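You operate a simulated robot arm through the tools that you are given. There is no shell and no other tool. Be economical: measure what you need, move in short steps, check, and stop when the job is done.

You are at the controls of a simulated robot arm. One attempt, no reset.

## Task
Take the plain segment from the top of the press bench and leave it on top of the rubber disc.

It is judged by the outcome, as a careful person would: the job done as asked, and still so three seconds after it is handed in. It fails if anything else is knocked over, pushed out of place, dropped, spilled or broken.

## Robot
A 7-joint arm with a two-finger parallel gripper, fixed in place. Base frame: the origin is at the foot of the arm, x ahead of it, y to its left, z up; the work surface is at about z = 0. Lengths are in m, angles in degrees, forces in N, time in s.
With the tool pointing down near the work surface it reaches from about 0.24 to 0.62 m from the base axis. Its first joint turns from -66.0 to 66.0 degrees. Payload 2.6 kg.
Tool frame: the origin (TCP) lies between the finger pads and is the grasp point; the fingertips stand 0.03 m ahead of it; z points along the fingers, y is the line along which they close. The gripper opens to 0.094 m. The fingers are 0.028 m wide and 0.01 m thick; the gripper's body (0.05 by 0.096 m) begins 0.055 m behind the TCP.
Orientation is told as [roll, pitch, yaw] about the base's x, y, z axes, in that order, counted from this pose: with the fingers straight down and closing along the base's y, the tool's x points along the base's -x, its y along +y and its z along -z.

## Interface
- The arm moves only by the tool play_rows. Its argument "moves" is one flat list of numbers, 7 for each row, row after row: the finger opening in cm, from 0 to 9.4, then the shift along the base's x, y, z in units of 30 mm (1.0 is 30 mm), then the turn, a rotation vector about the base's x, y, z in units of 8 degrees (1.0 is 8 degrees). In form: [jaw, x, y, z, ax, ay, az, jaw, x, y, z, ax, ay, az, ...]. A call has 1 to 20 rows; each row shifts and turns the commanded pose from where the row before left it. A call with a number of a shift or a turn outside -1 to 1 is refused whole. A row lasts 0.2 s, in which the tool goes at most 0.05 m and 8.6 degrees; a call with a longer step from one row to the next is refused whole, and so is a gripper value outside its range. Where a pose cannot be reached the arm comes as near as it can. A force on the tool above 40 N (or 10 N above the force at the start of the call, whichever is more), or a blocked arm, ends the call early, and 0.2 s more pass. The fingers move at their own pace (about 0.072 m/s each) and stop on an object; they squeeze with about 32 N. The grip force told is the motor's: it shows also when the fingers shut on nothing. Time passes only in rows, and 0.2 s behind the last, so rows that do not move let the fingers close. The reply holds the time, the measured pose of the TCP, the force on the tool along the base axes, the opening and the grip force, in the units named above and with some noise.
- Cameras (640 x 400 px; columns grow to the right, rows downward): "scene" is fixed at [0.0265, 0.4205, 0.568]; the picture's right is [-0.87, -0.50, 0.00], its down [-0.27, 0.46, -0.85] and it looks along [0.42, -0.73, -0.53] (base axes); focal length 314 px, centre (320, 200). "wrist" rides on the gripper at [-0.037, 0, -0.058] in the tool frame; the picture's right is [0.00, -1.00, 0.00], its down [0.97, 0.00, -0.24] and it looks along [0.24, 0.00, 0.97] (tool axes); focal length 218 px, centre (320, 200). There is no depth. A picture from a camera that has moved, and an enlarged one, comes with that camera's place and axes in the base frame and with its lens.
- grab_frame(camera): a new picture of that camera. It takes no simulated time.
- zoom(camera, box): a new picture of the part [left, top, right, bottom] of that camera's present view, enlarged. It takes no simulated time.
- job_done(): hands the job in; it is judged then, once.

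Go step by step. Nothing tells you positions but the pictures and the camera data: compare them with the known pose of the tool, close in by small moves and look again before you grip or let go. The budget is 90 turns and 42 pictures, counting those below and the enlarged ones. Unless the task says otherwise, let go and move clear before handing in, and close with one line.

The tools are called after "Emit:" as a command line: name --argument value ..., lists and objects as JSON in quotes. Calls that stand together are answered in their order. play_rows: Moves the arm, as the interface text tells. Its arguments: {"type":"object","properties":{"moves":{"type":"array","items":{"type":"number"}}},"required":["moves"]} The other tools are called the same way: grab_frame (camera) takes a picture; zoom (camera, box) takes an enlarged picture of a part of a camera's view; job_done () hands the job in.

At the start:

```text
clock: 0.0
tool_pos: [0.2744, -0.2623, 0.2037]
ee_rot: [0.0, 0.0, -0.1]
wrist_force: [-0.2, -0.6, -0.2]
gripper_width: 0.0941
finger_force: 0.0
```

scene: 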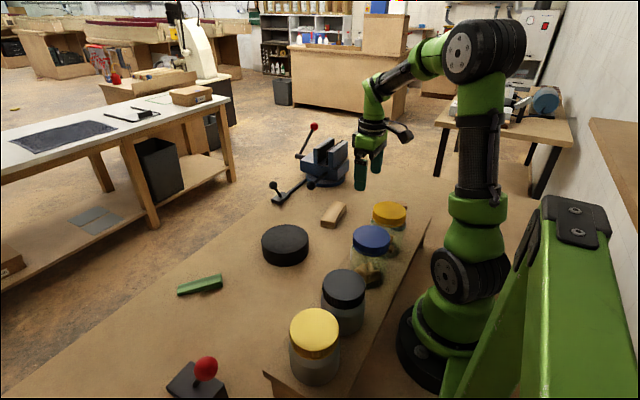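
wrist: 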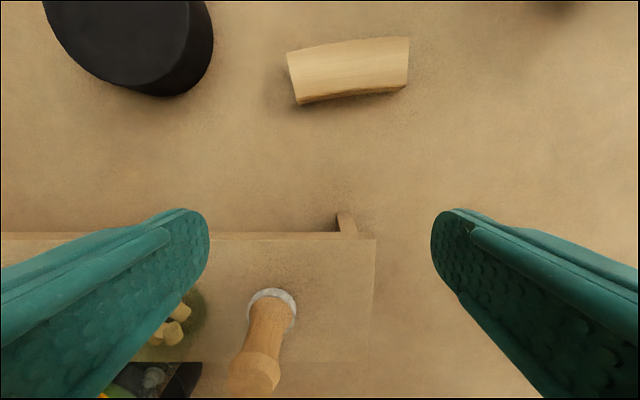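

The plain wooden segment seems to be near (0.385, -0.29) and the black rubber disc near (0.42, -0.09). I'll zoom in on both before moving.

Emit:
zoom --camera "scene" --box '[240, 180, 400, 280]'

Emit:
play_rows --moves '[9.4, 0.5, 0, 0.5, 0, 0, -1, 9.4, 0.5, 0, 0.5, 0, 0, -1, 9.4, 0.5, 0, 0, 0, 0, -1, 9.4, 0.5, 0, 0, 0, 0, -1, 9.4, 0, 0, 0, 0, 0, -1, 9.4, 0, 0, 0, 0, 0, -1, 9.4, 0, 0, 0, 0, 0, -1, 9.4, 0, 0, 0, 0, 0, -1, 9.4, 0, 0, 0, 0, 0, -1, 9.4, 0, 0, 0, 0, 0, -1, 9.4, 0, 0, 0, 0, 0, 0]'

```text
4.00 times, centred on (320, 230) of scene
camera zoom: at [0.0265, 0.4205, 0.568], right [-0.87, -0.5, 0.0], down [-0.27, 0.46, -0.85], along [0.42, -0.73, -0.53], focal length 1255 px, centre (320, 80)
```

zoom: 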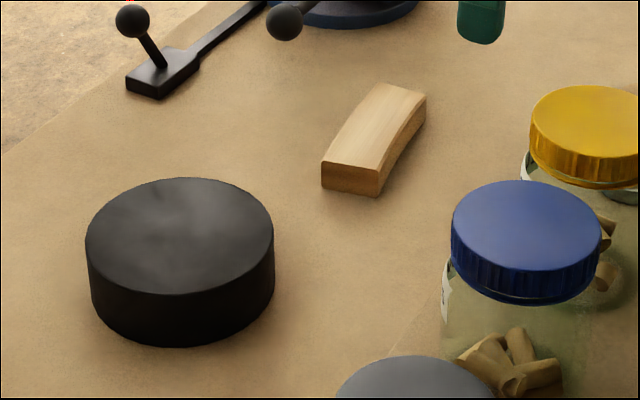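

```text
clock: 2.4
tool_pos: [0.3348, -0.261, 0.2348]
ee_rot: [-0.1, 0.0, -80.2]
wrist_force: [-0.5, -0.5, 0.1]
gripper_width: 0.0941
finger_force: 0.1
```

The wooden block is about 2.5 cm high and the disc about 4 cm high with a 6 cm radius. Next I centre the tool above the block and look with the wrist camera.

Emit:
play_rows --moves '[9.4, 0.83, -0.5, 0, 0, 0, 0, 9.4, 0.83, -0.5, 0, 0, 0, 0, 9.4, 0, 0, 0, 0, 0, 0]'

Emit:
grab_frame --camera "wrist"

```text
clock: 3.2
tool_pos: [0.3842, -0.2932, 0.2328]
ee_rot: [0.0, 0.0, -80.0]
wrist_force: [0.1, -0.2, 0.5]
gripper_width: 0.0939
finger_force: 0.0
```

```text
38 pictures are left
camera wrist: at [0.3905, -0.3289, 0.2927], right [-0.98, -0.17, 0.0], down [-0.17, 0.96, 0.24], along [-0.04, 0.24, -0.97], focal length 218 px, centre (320, 200)
```

wrist: 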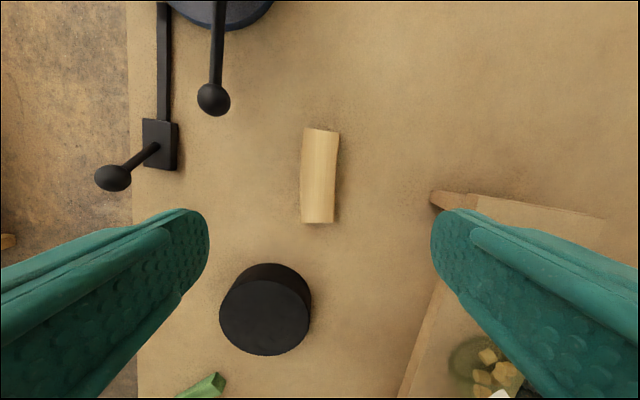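

The block centre is confirmed at about (0.385, -0.294), well centred between the fingers and about 2° off in yaw. I'll descend partway and check again.

Emit:
play_rows --moves '[9.4, 0, 0, -1, 0, 0, -0.3, 9.4, 0, 0, -1, 0, 0, 0, 9.4, 0, 0, -1, 0, 0, 0, 9.4, 0, 0, -1, 0, 0, 0, 9.4, 0, 0, -0.8, 0, 0, 0, 9.4, 0, 0, -0.6, 0, 0, 0, 9.4, 0, 0, 0, 0, 0, 0]'

Emit:
grab_frame --camera "wrist"

Emit:
zoom --camera "scene" --box '[240, 140, 400, 240]'

```text
clock: 4.8
tool_pos: [0.3822, -0.2926, 0.0693]
ee_rot: [0.0, 0.0, -82.4]
wrist_force: [0.3, 0.0, 0.0]
gripper_width: 0.0941
finger_force: 0.1
```

```text
37 pictures are left
camera wrist: at [0.3882, -0.3291, 0.1278], right [-0.99, -0.13, 0.0], down [-0.13, 0.96, 0.24], along [-0.03, 0.24, -0.97], focal length 218 px, centre (320, 200)
```

wrist: 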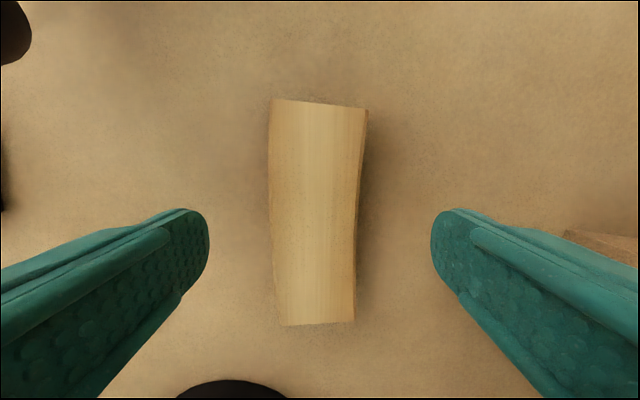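

```text
4.00 times, centred on (320, 190) of scene
camera zoom: at [0.0265, 0.4205, 0.568], right [-0.87, -0.5, 0.0], down [-0.27, 0.46, -0.85], along [0.42, -0.73, -0.53], focal length 1255 px, centre (320, 240)
```

zoom: 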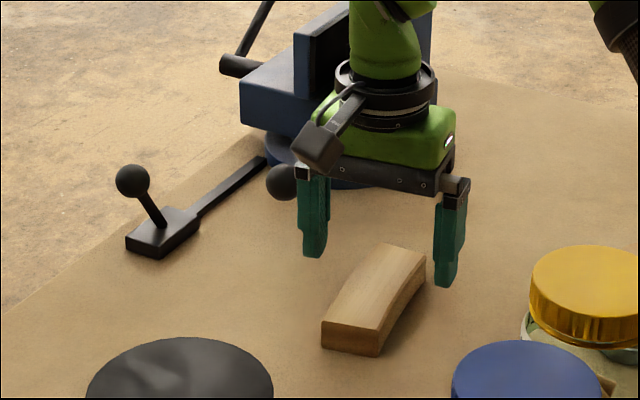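

The block's centre is about (0.385, -0.291) and its angle matches the fingers. I'll make a small x correction, lower to just above the table and close.

Emit:
play_rows --moves '[9.4, 0.1, 0.05, -0.6, 0, 0, 0, 9.4, 0, 0, -0.5, 0, 0, 0, 9.4, 0, 0, 0, 0, 0, 0]'

Emit:
zoom --camera "scene" --box '[280, 160, 400, 235]'

```text
clock: 5.6
tool_pos: [0.3873, -0.2921, 0.0379]
ee_rot: [0.0, 0.0, -82.5]
wrist_force: [0.8, -0.7, -0.1]
gripper_width: 0.0941
finger_force: 0.0
```

```text
5.33 times, centred on (340, 198) of scene
camera zoom: at [0.0265, 0.4205, 0.568], right [-0.87, -0.5, 0.0], down [-0.27, 0.46, -0.85], along [0.42, -0.73, -0.53], focal length 1673 px, centre (213, 213)
```

zoom: 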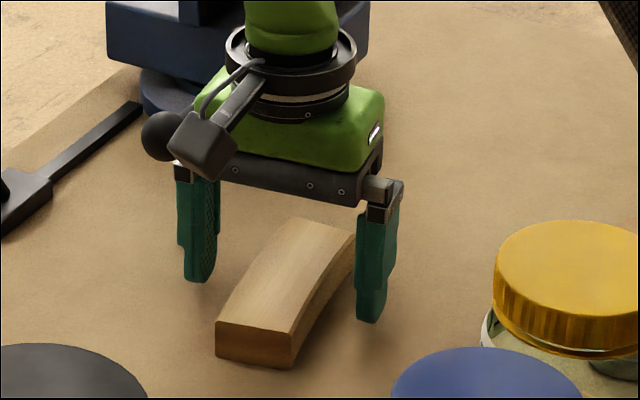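

The fingers straddle the block with their tips about 8 mm above the table. I'll lower slightly more and grip.

Emit:
play_rows --moves '[9.4, 0, 0, -0.1, 0, 0, 0, 2.5, 0, 0, 0, 0, 0, 0, 2.5, 0, 0, 0, 0, 0, 0, 2.5, 0, 0, 0, 0, 0, 0, 2.5, 0, 0, 0, 0, 0, 0]'

```text
clock: 6.8
tool_pos: [0.3858, -0.2899, 0.0352]
ee_rot: [0.1, 0.0, -82.3]
wrist_force: [0.8, 0.0, -0.3]
gripper_width: 0.044
finger_force: 32.6
```

The block is gripped at 44 mm width. I'll lift it straight up and check that it's held.

Emit:
play_rows --moves '[2.5, 0, 0, 0.4, 0, 0, 0, 2.5, 0, 0, 0.8, 0, 0, 0, 2.5, 0, 0, 1, 0, 0, 0, 2.5, 0, 0, 1, 0, 0, 0, 2.5, 0, 0, 0.5, 0, 0, 0, 2.5, 0, 0, 0, 0, 0, 0]'

Emit:
grab_frame --camera "wrist"

Emit:
grab_frame --camera "scene"

```text
clock: 8.2
tool_pos: [0.3862, -0.291, 0.1472]
ee_rot: [0.1, 0.1, -82.4]
wrist_force: [1.0, 0.6, -0.3]
gripper_width: 0.0251
finger_force: 0.0
```

```text
34 pictures are left
camera wrist: at [0.3913, -0.3271, 0.2054], right [-0.99, -0.13, 0.0], down [-0.13, 0.96, 0.24], along [-0.03, 0.24, -0.97], focal length 218 px, centre (320, 200)
```

wrist: 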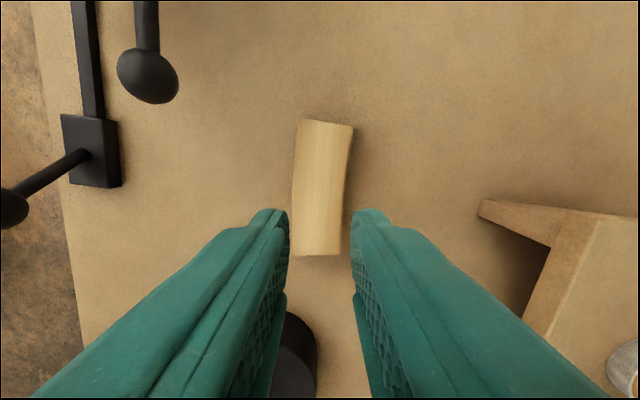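

```text
33 pictures are left
```

scene: 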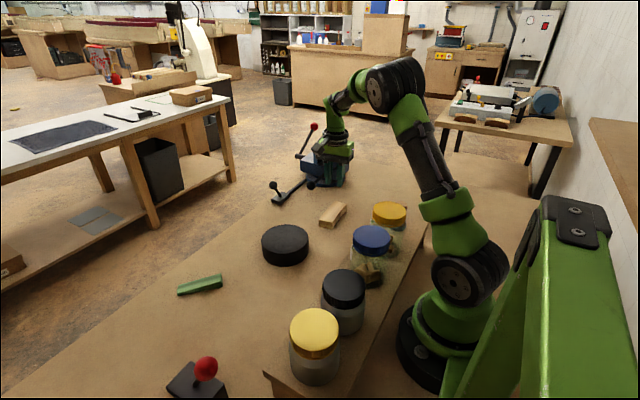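

The grip slipped: the block is still on the table, turned by a few degrees at most. I'll open, go back down, and check the block and finger contact before gripping lower.

Emit:
play_rows --moves '[9.4, 0, 0, 0, 0, 0, 0, 9.4, 0, 0, 0, 0, 0, 0, 9.4, 0, 0, -1, 0, 0, 0, 9.4, 0, 0, -1, 0, 0, 0, 9.4, 0, 0, -0.6, 0, 0, 0, 9.4, 0, 0, 0, 0, 0, 0]'

Emit:
grab_frame --camera "wrist"

Emit:
zoom --camera "scene" --box '[302, 190, 366, 230]'

```text
clock: 9.6
tool_pos: [0.3851, -0.2908, 0.0677]
ee_rot: [0.1, 0.0, -82.4]
wrist_force: [0.2, 0.1, 0.0]
gripper_width: 0.0941
finger_force: 0.0
```

```text
32 pictures are left
camera wrist: at [0.3906, -0.328, 0.1264], right [-0.99, -0.13, 0.0], down [-0.13, 0.96, 0.24], along [-0.03, 0.24, -0.97], focal length 218 px, centre (320, 200)
```

wrist: 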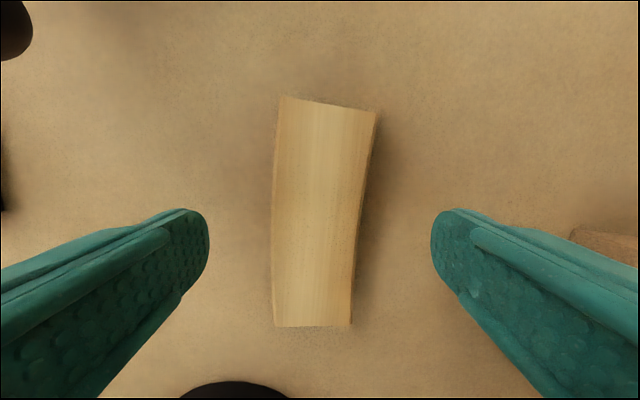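

```text
10.00 times, centred on (334, 210) of scene
camera zoom: at [0.0265, 0.4205, 0.568], right [-0.87, -0.5, 0.0], down [-0.27, 0.46, -0.85], along [0.42, -0.73, -0.53], focal length 3137 px, centre (180, 100)
```

zoom: 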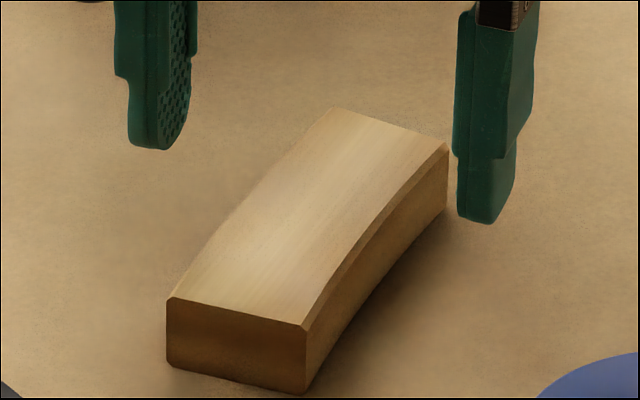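

The block has turned about 4° and is otherwise where it was. It's 24 mm high, so I'll realign the yaw, go a bit deeper and grip again, then test with a small lift.

Emit:
play_rows --moves '[9.4, 0.03, 0.08, -0.5, 0, 0, -0.52, 9.4, 0, 0, -0.5, 0, 0, 0, 9.4, 0, 0, -0.15, 0, 0, 0, 9.4, 0, 0, 0, 0, 0, 0]'

```text
clock: 10.6
tool_pos: [0.3872, -0.288, 0.0341]
ee_rot: [0.0, 0.0, -86.6]
wrist_force: [0.1, -0.2, -0.7]
gripper_width: 0.0939
finger_force: 0.0
```

I'm aligned at z 0.034. I'll lower 1.5 mm, close fully and read the grip.

Emit:
play_rows --moves '[9.4, 0, 0, -0.05, 0, 0, 0, 0, 0, 0, 0, 0, 0, 0, 0, 0, 0, 0, 0, 0, 0, 0, 0, 0, 0, 0, 0, 0, 0, 0, 0, 0, 0, 0, 0, 0, 0, 0, 0, 0, 0, 0]'

Emit:
zoom --camera "scene" --box '[302, 180, 366, 220]'

Emit:
grab_frame --camera "wrist"

```text
clock: 12.0
tool_pos: [0.3872, -0.2894, 0.0314]
ee_rot: [0.0, 0.0, -86.6]
wrist_force: [0.1, -0.2, 0.3]
gripper_width: 0.0439
finger_force: 31.9
```

```text
10.00 times, centred on (334, 200) of scene
camera zoom: at [0.0265, 0.4205, 0.568], right [-0.87, -0.5, 0.0], down [-0.27, 0.46, -0.85], along [0.42, -0.73, -0.53], focal length 3137 px, centre (180, 200)
```

zoom: 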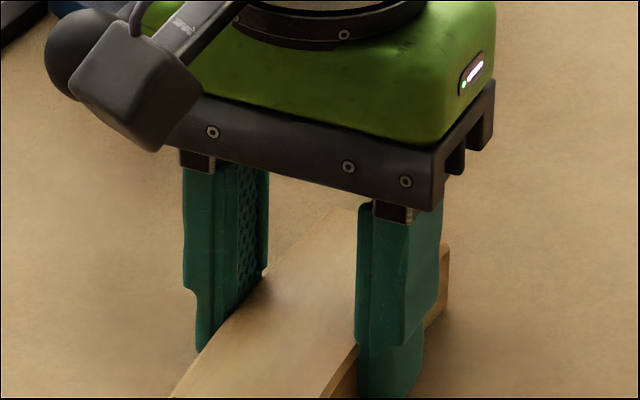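

```text
29 pictures are left
camera wrist: at [0.3895, -0.3257, 0.091], right [-1.0, -0.06, 0.0], down [-0.06, 0.97, 0.24], along [-0.01, 0.24, -0.97], focal length 218 px, centre (320, 200)
```

wrist: 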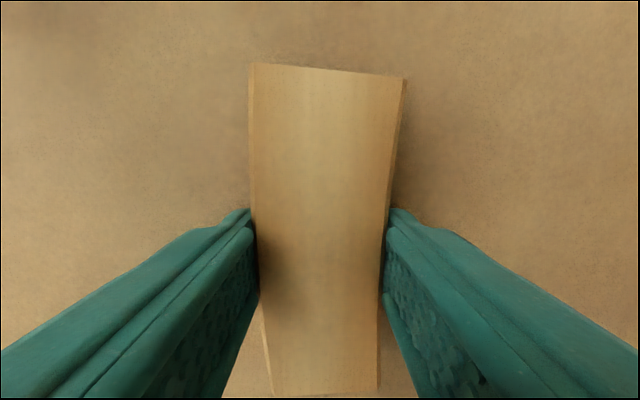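

The contact looks even this time. I'll do a slow test lift and watch the opening and force.

Emit:
play_rows --moves '[0, 0, 0, 0.1, 0, 0, 0, 0, 0, 0, 0.1, 0, 0, 0, 0, 0, 0, 0.1, 0, 0, 0, 0, 0, 0, 0, 0, 0, 0]'

Emit:
zoom --camera "scene" --box '[302, 190, 366, 230]'

```text
clock: 13.0
tool_pos: [0.3876, -0.2897, 0.0415]
ee_rot: [0.0, 0.0, -86.6]
wrist_force: [-0.6, -0.1, -1.4]
gripper_width: 0.0437
finger_force: 31.9
```

```text
10.00 times, centred on (334, 210) of scene
camera zoom: at [0.0265, 0.4205, 0.568], right [-0.87, -0.5, 0.0], down [-0.27, 0.46, -0.85], along [0.42, -0.73, -0.53], focal length 3137 px, centre (180, 100)
```

zoom: 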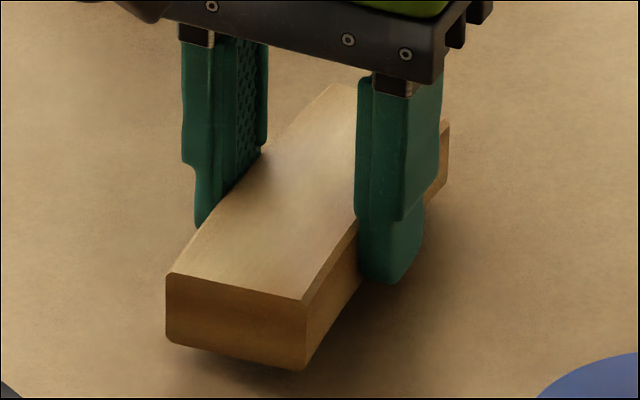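

The block is lifting with the fingers. I'll continue up gently to about z 0.13.

Emit:
play_rows --moves '[0, 0, 0, 0.2, 0, 0, 0, 0, 0, 0, 0.3, 0, 0, 0, 0, 0, 0, 0.4, 0, 0, 0, 0, 0, 0, 0.5, 0, 0, 0, 0, 0, 0, 0.5, 0, 0, 0, 0, 0, 0, 0.5, 0, 0, 0, 0, 0, 0, 0.4, 0, 0, 0, 0, 0, 0, 0.2, 0, 0, 0, 0, 0, 0, 0, 0, 0, 0]'

Emit:
grab_frame --camera "wrist"

Emit:
grab_frame --camera "scene"

```text
clock: 15.0
tool_pos: [0.3883, -0.2898, 0.1333]
ee_rot: [-0.1, 0.0, -86.6]
wrist_force: [0.3, -0.2, -0.6]
gripper_width: 0.0438
finger_force: 31.9
```

```text
27 pictures are left
camera wrist: at [0.3908, -0.3253, 0.1908], right [-1.0, -0.06, 0.0], down [-0.06, 0.97, 0.24], along [-0.01, 0.24, -0.97], focal length 218 px, centre (320, 200)
```

wrist: 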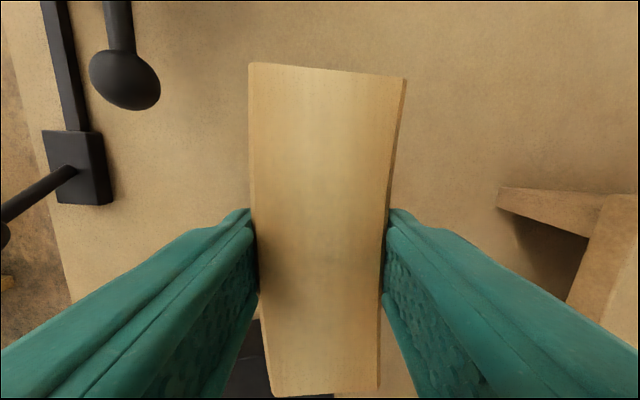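

```text
26 pictures are left
```

scene: 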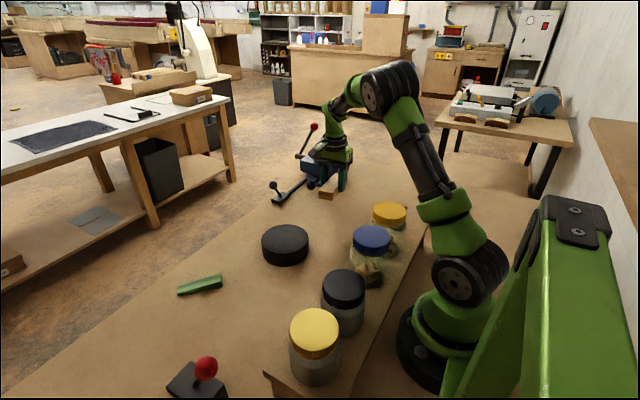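

The block is firmly held, and the disc centre works out to about (0.426, -0.090) with its top at about 0.043. I'll carry the block over it at this height.

Emit:
play_rows --moves '[0, 0.1, 0.3, 0, 0, 0, 0, 0, 0.15, 0.6, 0, 0, 0, 0, 0, 0.15, 0.8, 0, 0, 0, 0, 0, 0.15, 0.8, 0, 0, 0, 0, 0, 0.15, 0.8, 0, 0, 0, 0, 0, 0.15, 0.8, 0, 0, 0, 0, 0, 0.15, 0.8, 0, 0, 0, 0, 0, 0.1, 0.8, 0, 0, 0, 0, 0, 0.1, 0.6, 0, 0, 0, 0, 0, 0.1, 0.3, 0, 0, 0, 0, 0, 0, 0, 0, 0, 0, 0]'

Emit:
grab_frame --camera "wrist"

Emit:
grab_frame --camera "scene"

```text
clock: 17.4
tool_pos: [0.4267, -0.0907, 0.1331]
ee_rot: [0.1, 0.1, -86.6]
wrist_force: [-0.7, -0.4, -0.6]
gripper_width: 0.0438
finger_force: 31.7
```

```text
25 pictures are left
camera wrist: at [0.4285, -0.1269, 0.1914], right [-1.0, -0.06, 0.0], down [-0.06, 0.97, 0.24], along [-0.01, 0.24, -0.97], focal length 218 px, centre (320, 200)
```

wrist: 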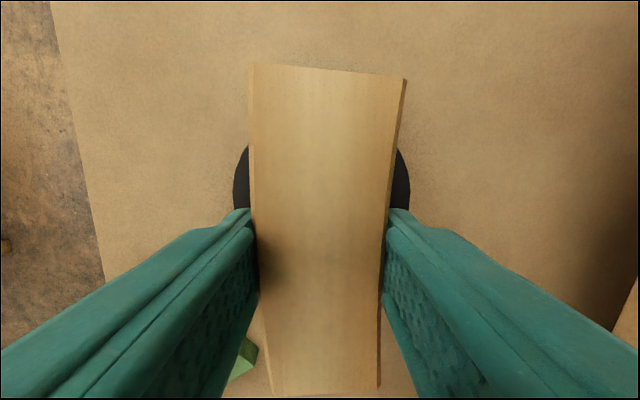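

```text
24 pictures are left
```

scene: 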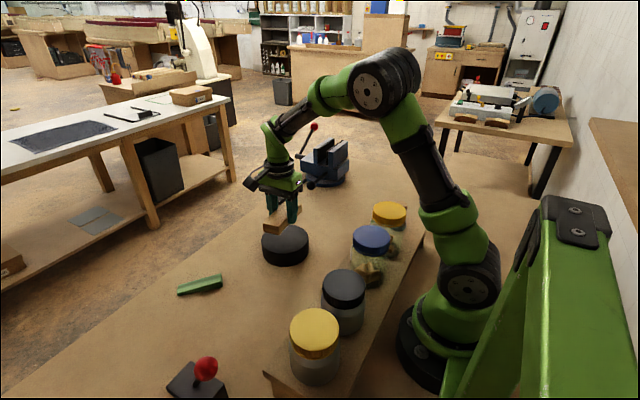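

The block is well centred over the disc. I'll lower to leave about 1 cm of gap, then look.

Emit:
play_rows --moves '[0, 0, 0, -0.4, 0, 0, 0, 0, 0, 0, -0.5, 0, 0, 0, 0, 0, 0, -0.5, 0, 0, 0, 0, 0, 0, -0.2, 0, 0, 0, 0, 0, 0, 0, 0, 0, 0]'

Emit:
zoom --camera "scene" --box '[245, 200, 325, 250]'

Emit:
grab_frame --camera "wrist"

```text
clock: 18.6
tool_pos: [0.4265, -0.0889, 0.0839]
ee_rot: [0.0, 0.0, -86.6]
wrist_force: [0.4, -0.6, -0.7]
gripper_width: 0.0438
finger_force: 31.5
```

```text
8.00 times, centred on (285, 225) of scene
camera zoom: at [0.0265, 0.4205, 0.568], right [-0.87, -0.5, 0.0], down [-0.27, 0.46, -0.85], along [0.42, -0.73, -0.53], focal length 2510 px, centre (600, 0)
```

zoom: 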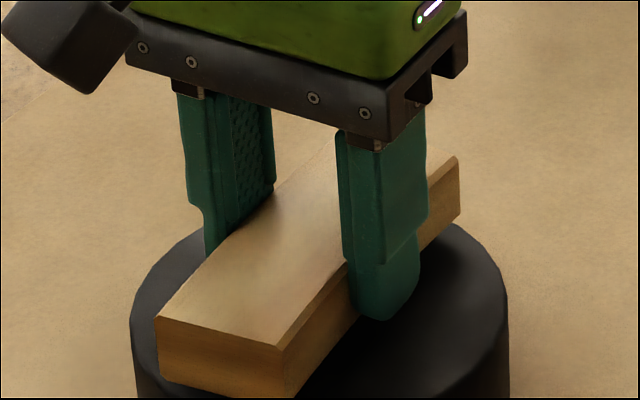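

```text
22 pictures are left
camera wrist: at [0.4288, -0.1267, 0.1418], right [-1.0, -0.06, 0.0], down [-0.06, 0.97, 0.24], along [-0.01, 0.24, -0.97], focal length 218 px, centre (320, 200)
```

wrist: 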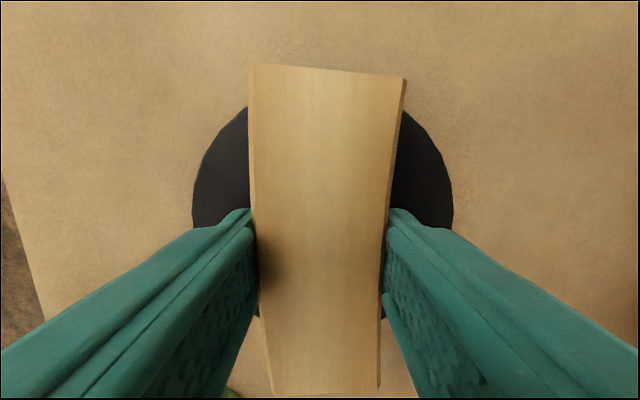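

It's centred on the disc with about a 1 cm gap. I'll lower in small steps until contact.

Emit:
play_rows --moves '[0, 0, 0, -0.12, 0, 0, 0, 0, 0, 0, -0.1, 0, 0, 0, 0, 0, 0, 0, 0, 0, 0]'

Emit:
zoom --camera "scene" --box '[245, 220, 325, 270]'

```text
clock: 19.4
tool_pos: [0.4269, -0.0901, 0.0787]
ee_rot: [-0.1, 0.0, -86.6]
wrist_force: [-1.8, -0.5, 5.1]
gripper_width: 0.0436
finger_force: 31.5
```

```text
8.00 times, centred on (285, 245) of scene
camera zoom: at [0.0264, 0.4205, 0.568], right [-0.87, -0.5, 0.0], down [-0.27, 0.46, -0.85], along [0.42, -0.73, -0.53], focal length 2510 px, centre (600, -160)
```

zoom: 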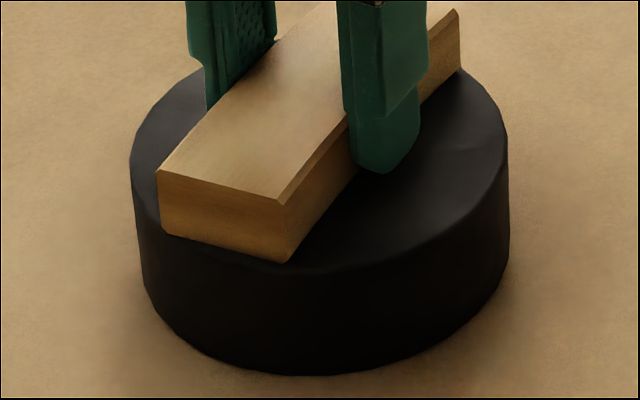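

The block has touched the disc with 5 N of contact force. I'll ease off about 1 mm and open gradually.

Emit:
play_rows --moves '[0, 0, 0, 0.03, 0, 0, 0, 4.6, 0, 0, 0, 0, 0, 0, 5.0, 0, 0, 0, 0, 0, 0, 6.5, 0, 0, 0, 0, 0, 0, 7.5, 0, 0, 0, 0, 0, 0, 7.5, 0, 0, 0, 0, 0, 0]'

Emit:
zoom --camera "scene" --box '[245, 210, 325, 260]'

Emit:
grab_frame --camera "wrist"

```text
clock: 20.8
tool_pos: [0.4265, -0.0908, 0.0782]
ee_rot: [0.0, 0.1, -86.5]
wrist_force: [-0.2, -0.1, 0.2]
gripper_width: 0.0749
finger_force: 0.0
```

```text
8.00 times, centred on (285, 235) of scene
camera zoom: at [0.0265, 0.4205, 0.568], right [-0.87, -0.5, 0.0], down [-0.27, 0.46, -0.85], along [0.42, -0.73, -0.53], focal length 2510 px, centre (600, -80)
```

zoom: 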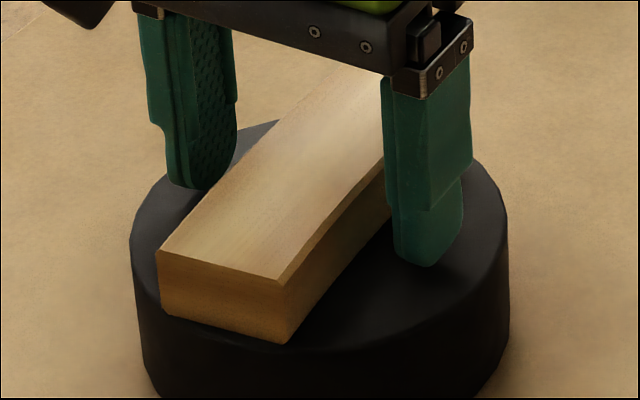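

```text
19 pictures are left
camera wrist: at [0.4288, -0.1269, 0.1367], right [-1.0, -0.06, 0.0], down [-0.06, 0.97, 0.24], along [-0.01, 0.24, -0.97], focal length 218 px, centre (320, 200)
```

wrist: 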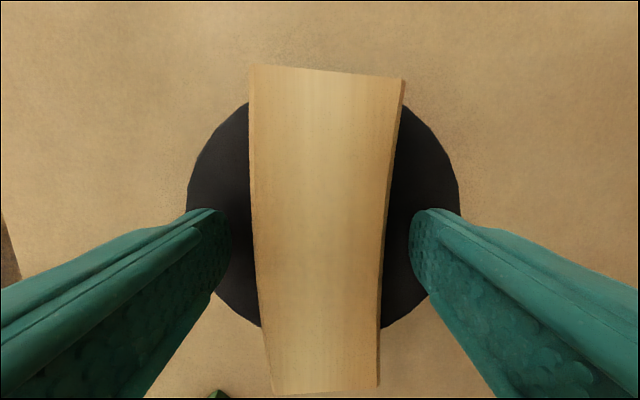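

The block is resting flat on the disc and the fingers are clear of it. I'll retreat straight up and check.

Emit:
play_rows --moves '[7.5, 0, 0, 0.3, 0, 0, 0, 7.5, 0, 0, 0.7, 0, 0, 0, 7.5, 0, 0, 1, 0, 0, 0, 7.5, 0, 0, 1, 0, 0, 0, 7.5, 0, 0, 0.8, 0, 0, 0, 7.5, 0, 0, 0, 0, 0, 0]'

Emit:
grab_frame --camera "scene"

Emit:
grab_frame --camera "wrist"

```text
clock: 22.2
tool_pos: [0.4272, -0.0889, 0.1923]
ee_rot: [0.1, -0.1, -86.5]
wrist_force: [-0.4, -0.2, -0.1]
gripper_width: 0.0753
finger_force: 0.1
```

```text
18 pictures are left
```

scene: 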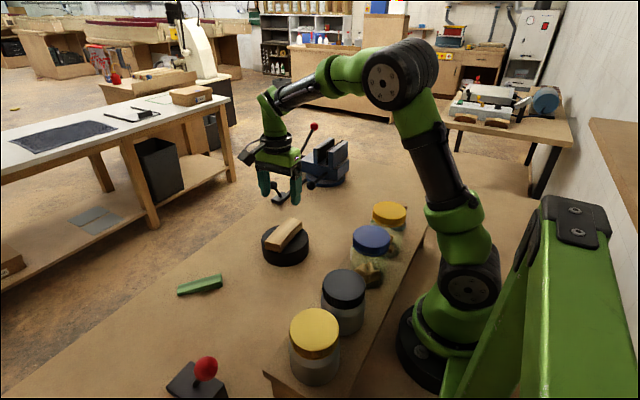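

```text
17 pictures are left
camera wrist: at [0.4301, -0.1261, 0.2511], right [-1.0, -0.06, 0.0], down [-0.06, 0.97, 0.24], along [-0.01, 0.24, -0.97], focal length 218 px, centre (320, 200)
```

wrist: 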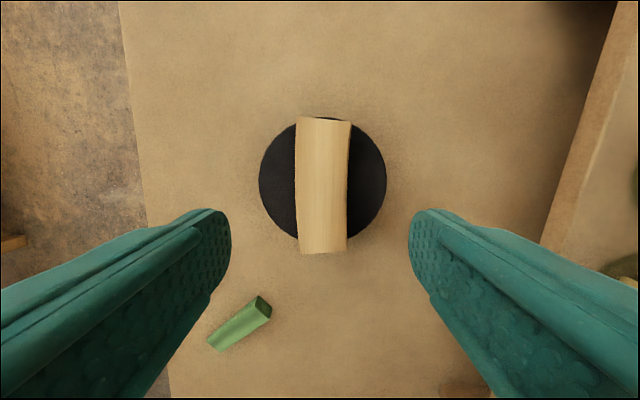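

The plain segment lies flat and centred on the disc, the gripper is clear and nothing else has moved. I'm handing it in.

Emit:
job_done

```text
The job is handed in.
```

The plain wooden segment is resting on top of the rubber disc and the job is handed in; my first grip slipped without lifting it, and the second held.
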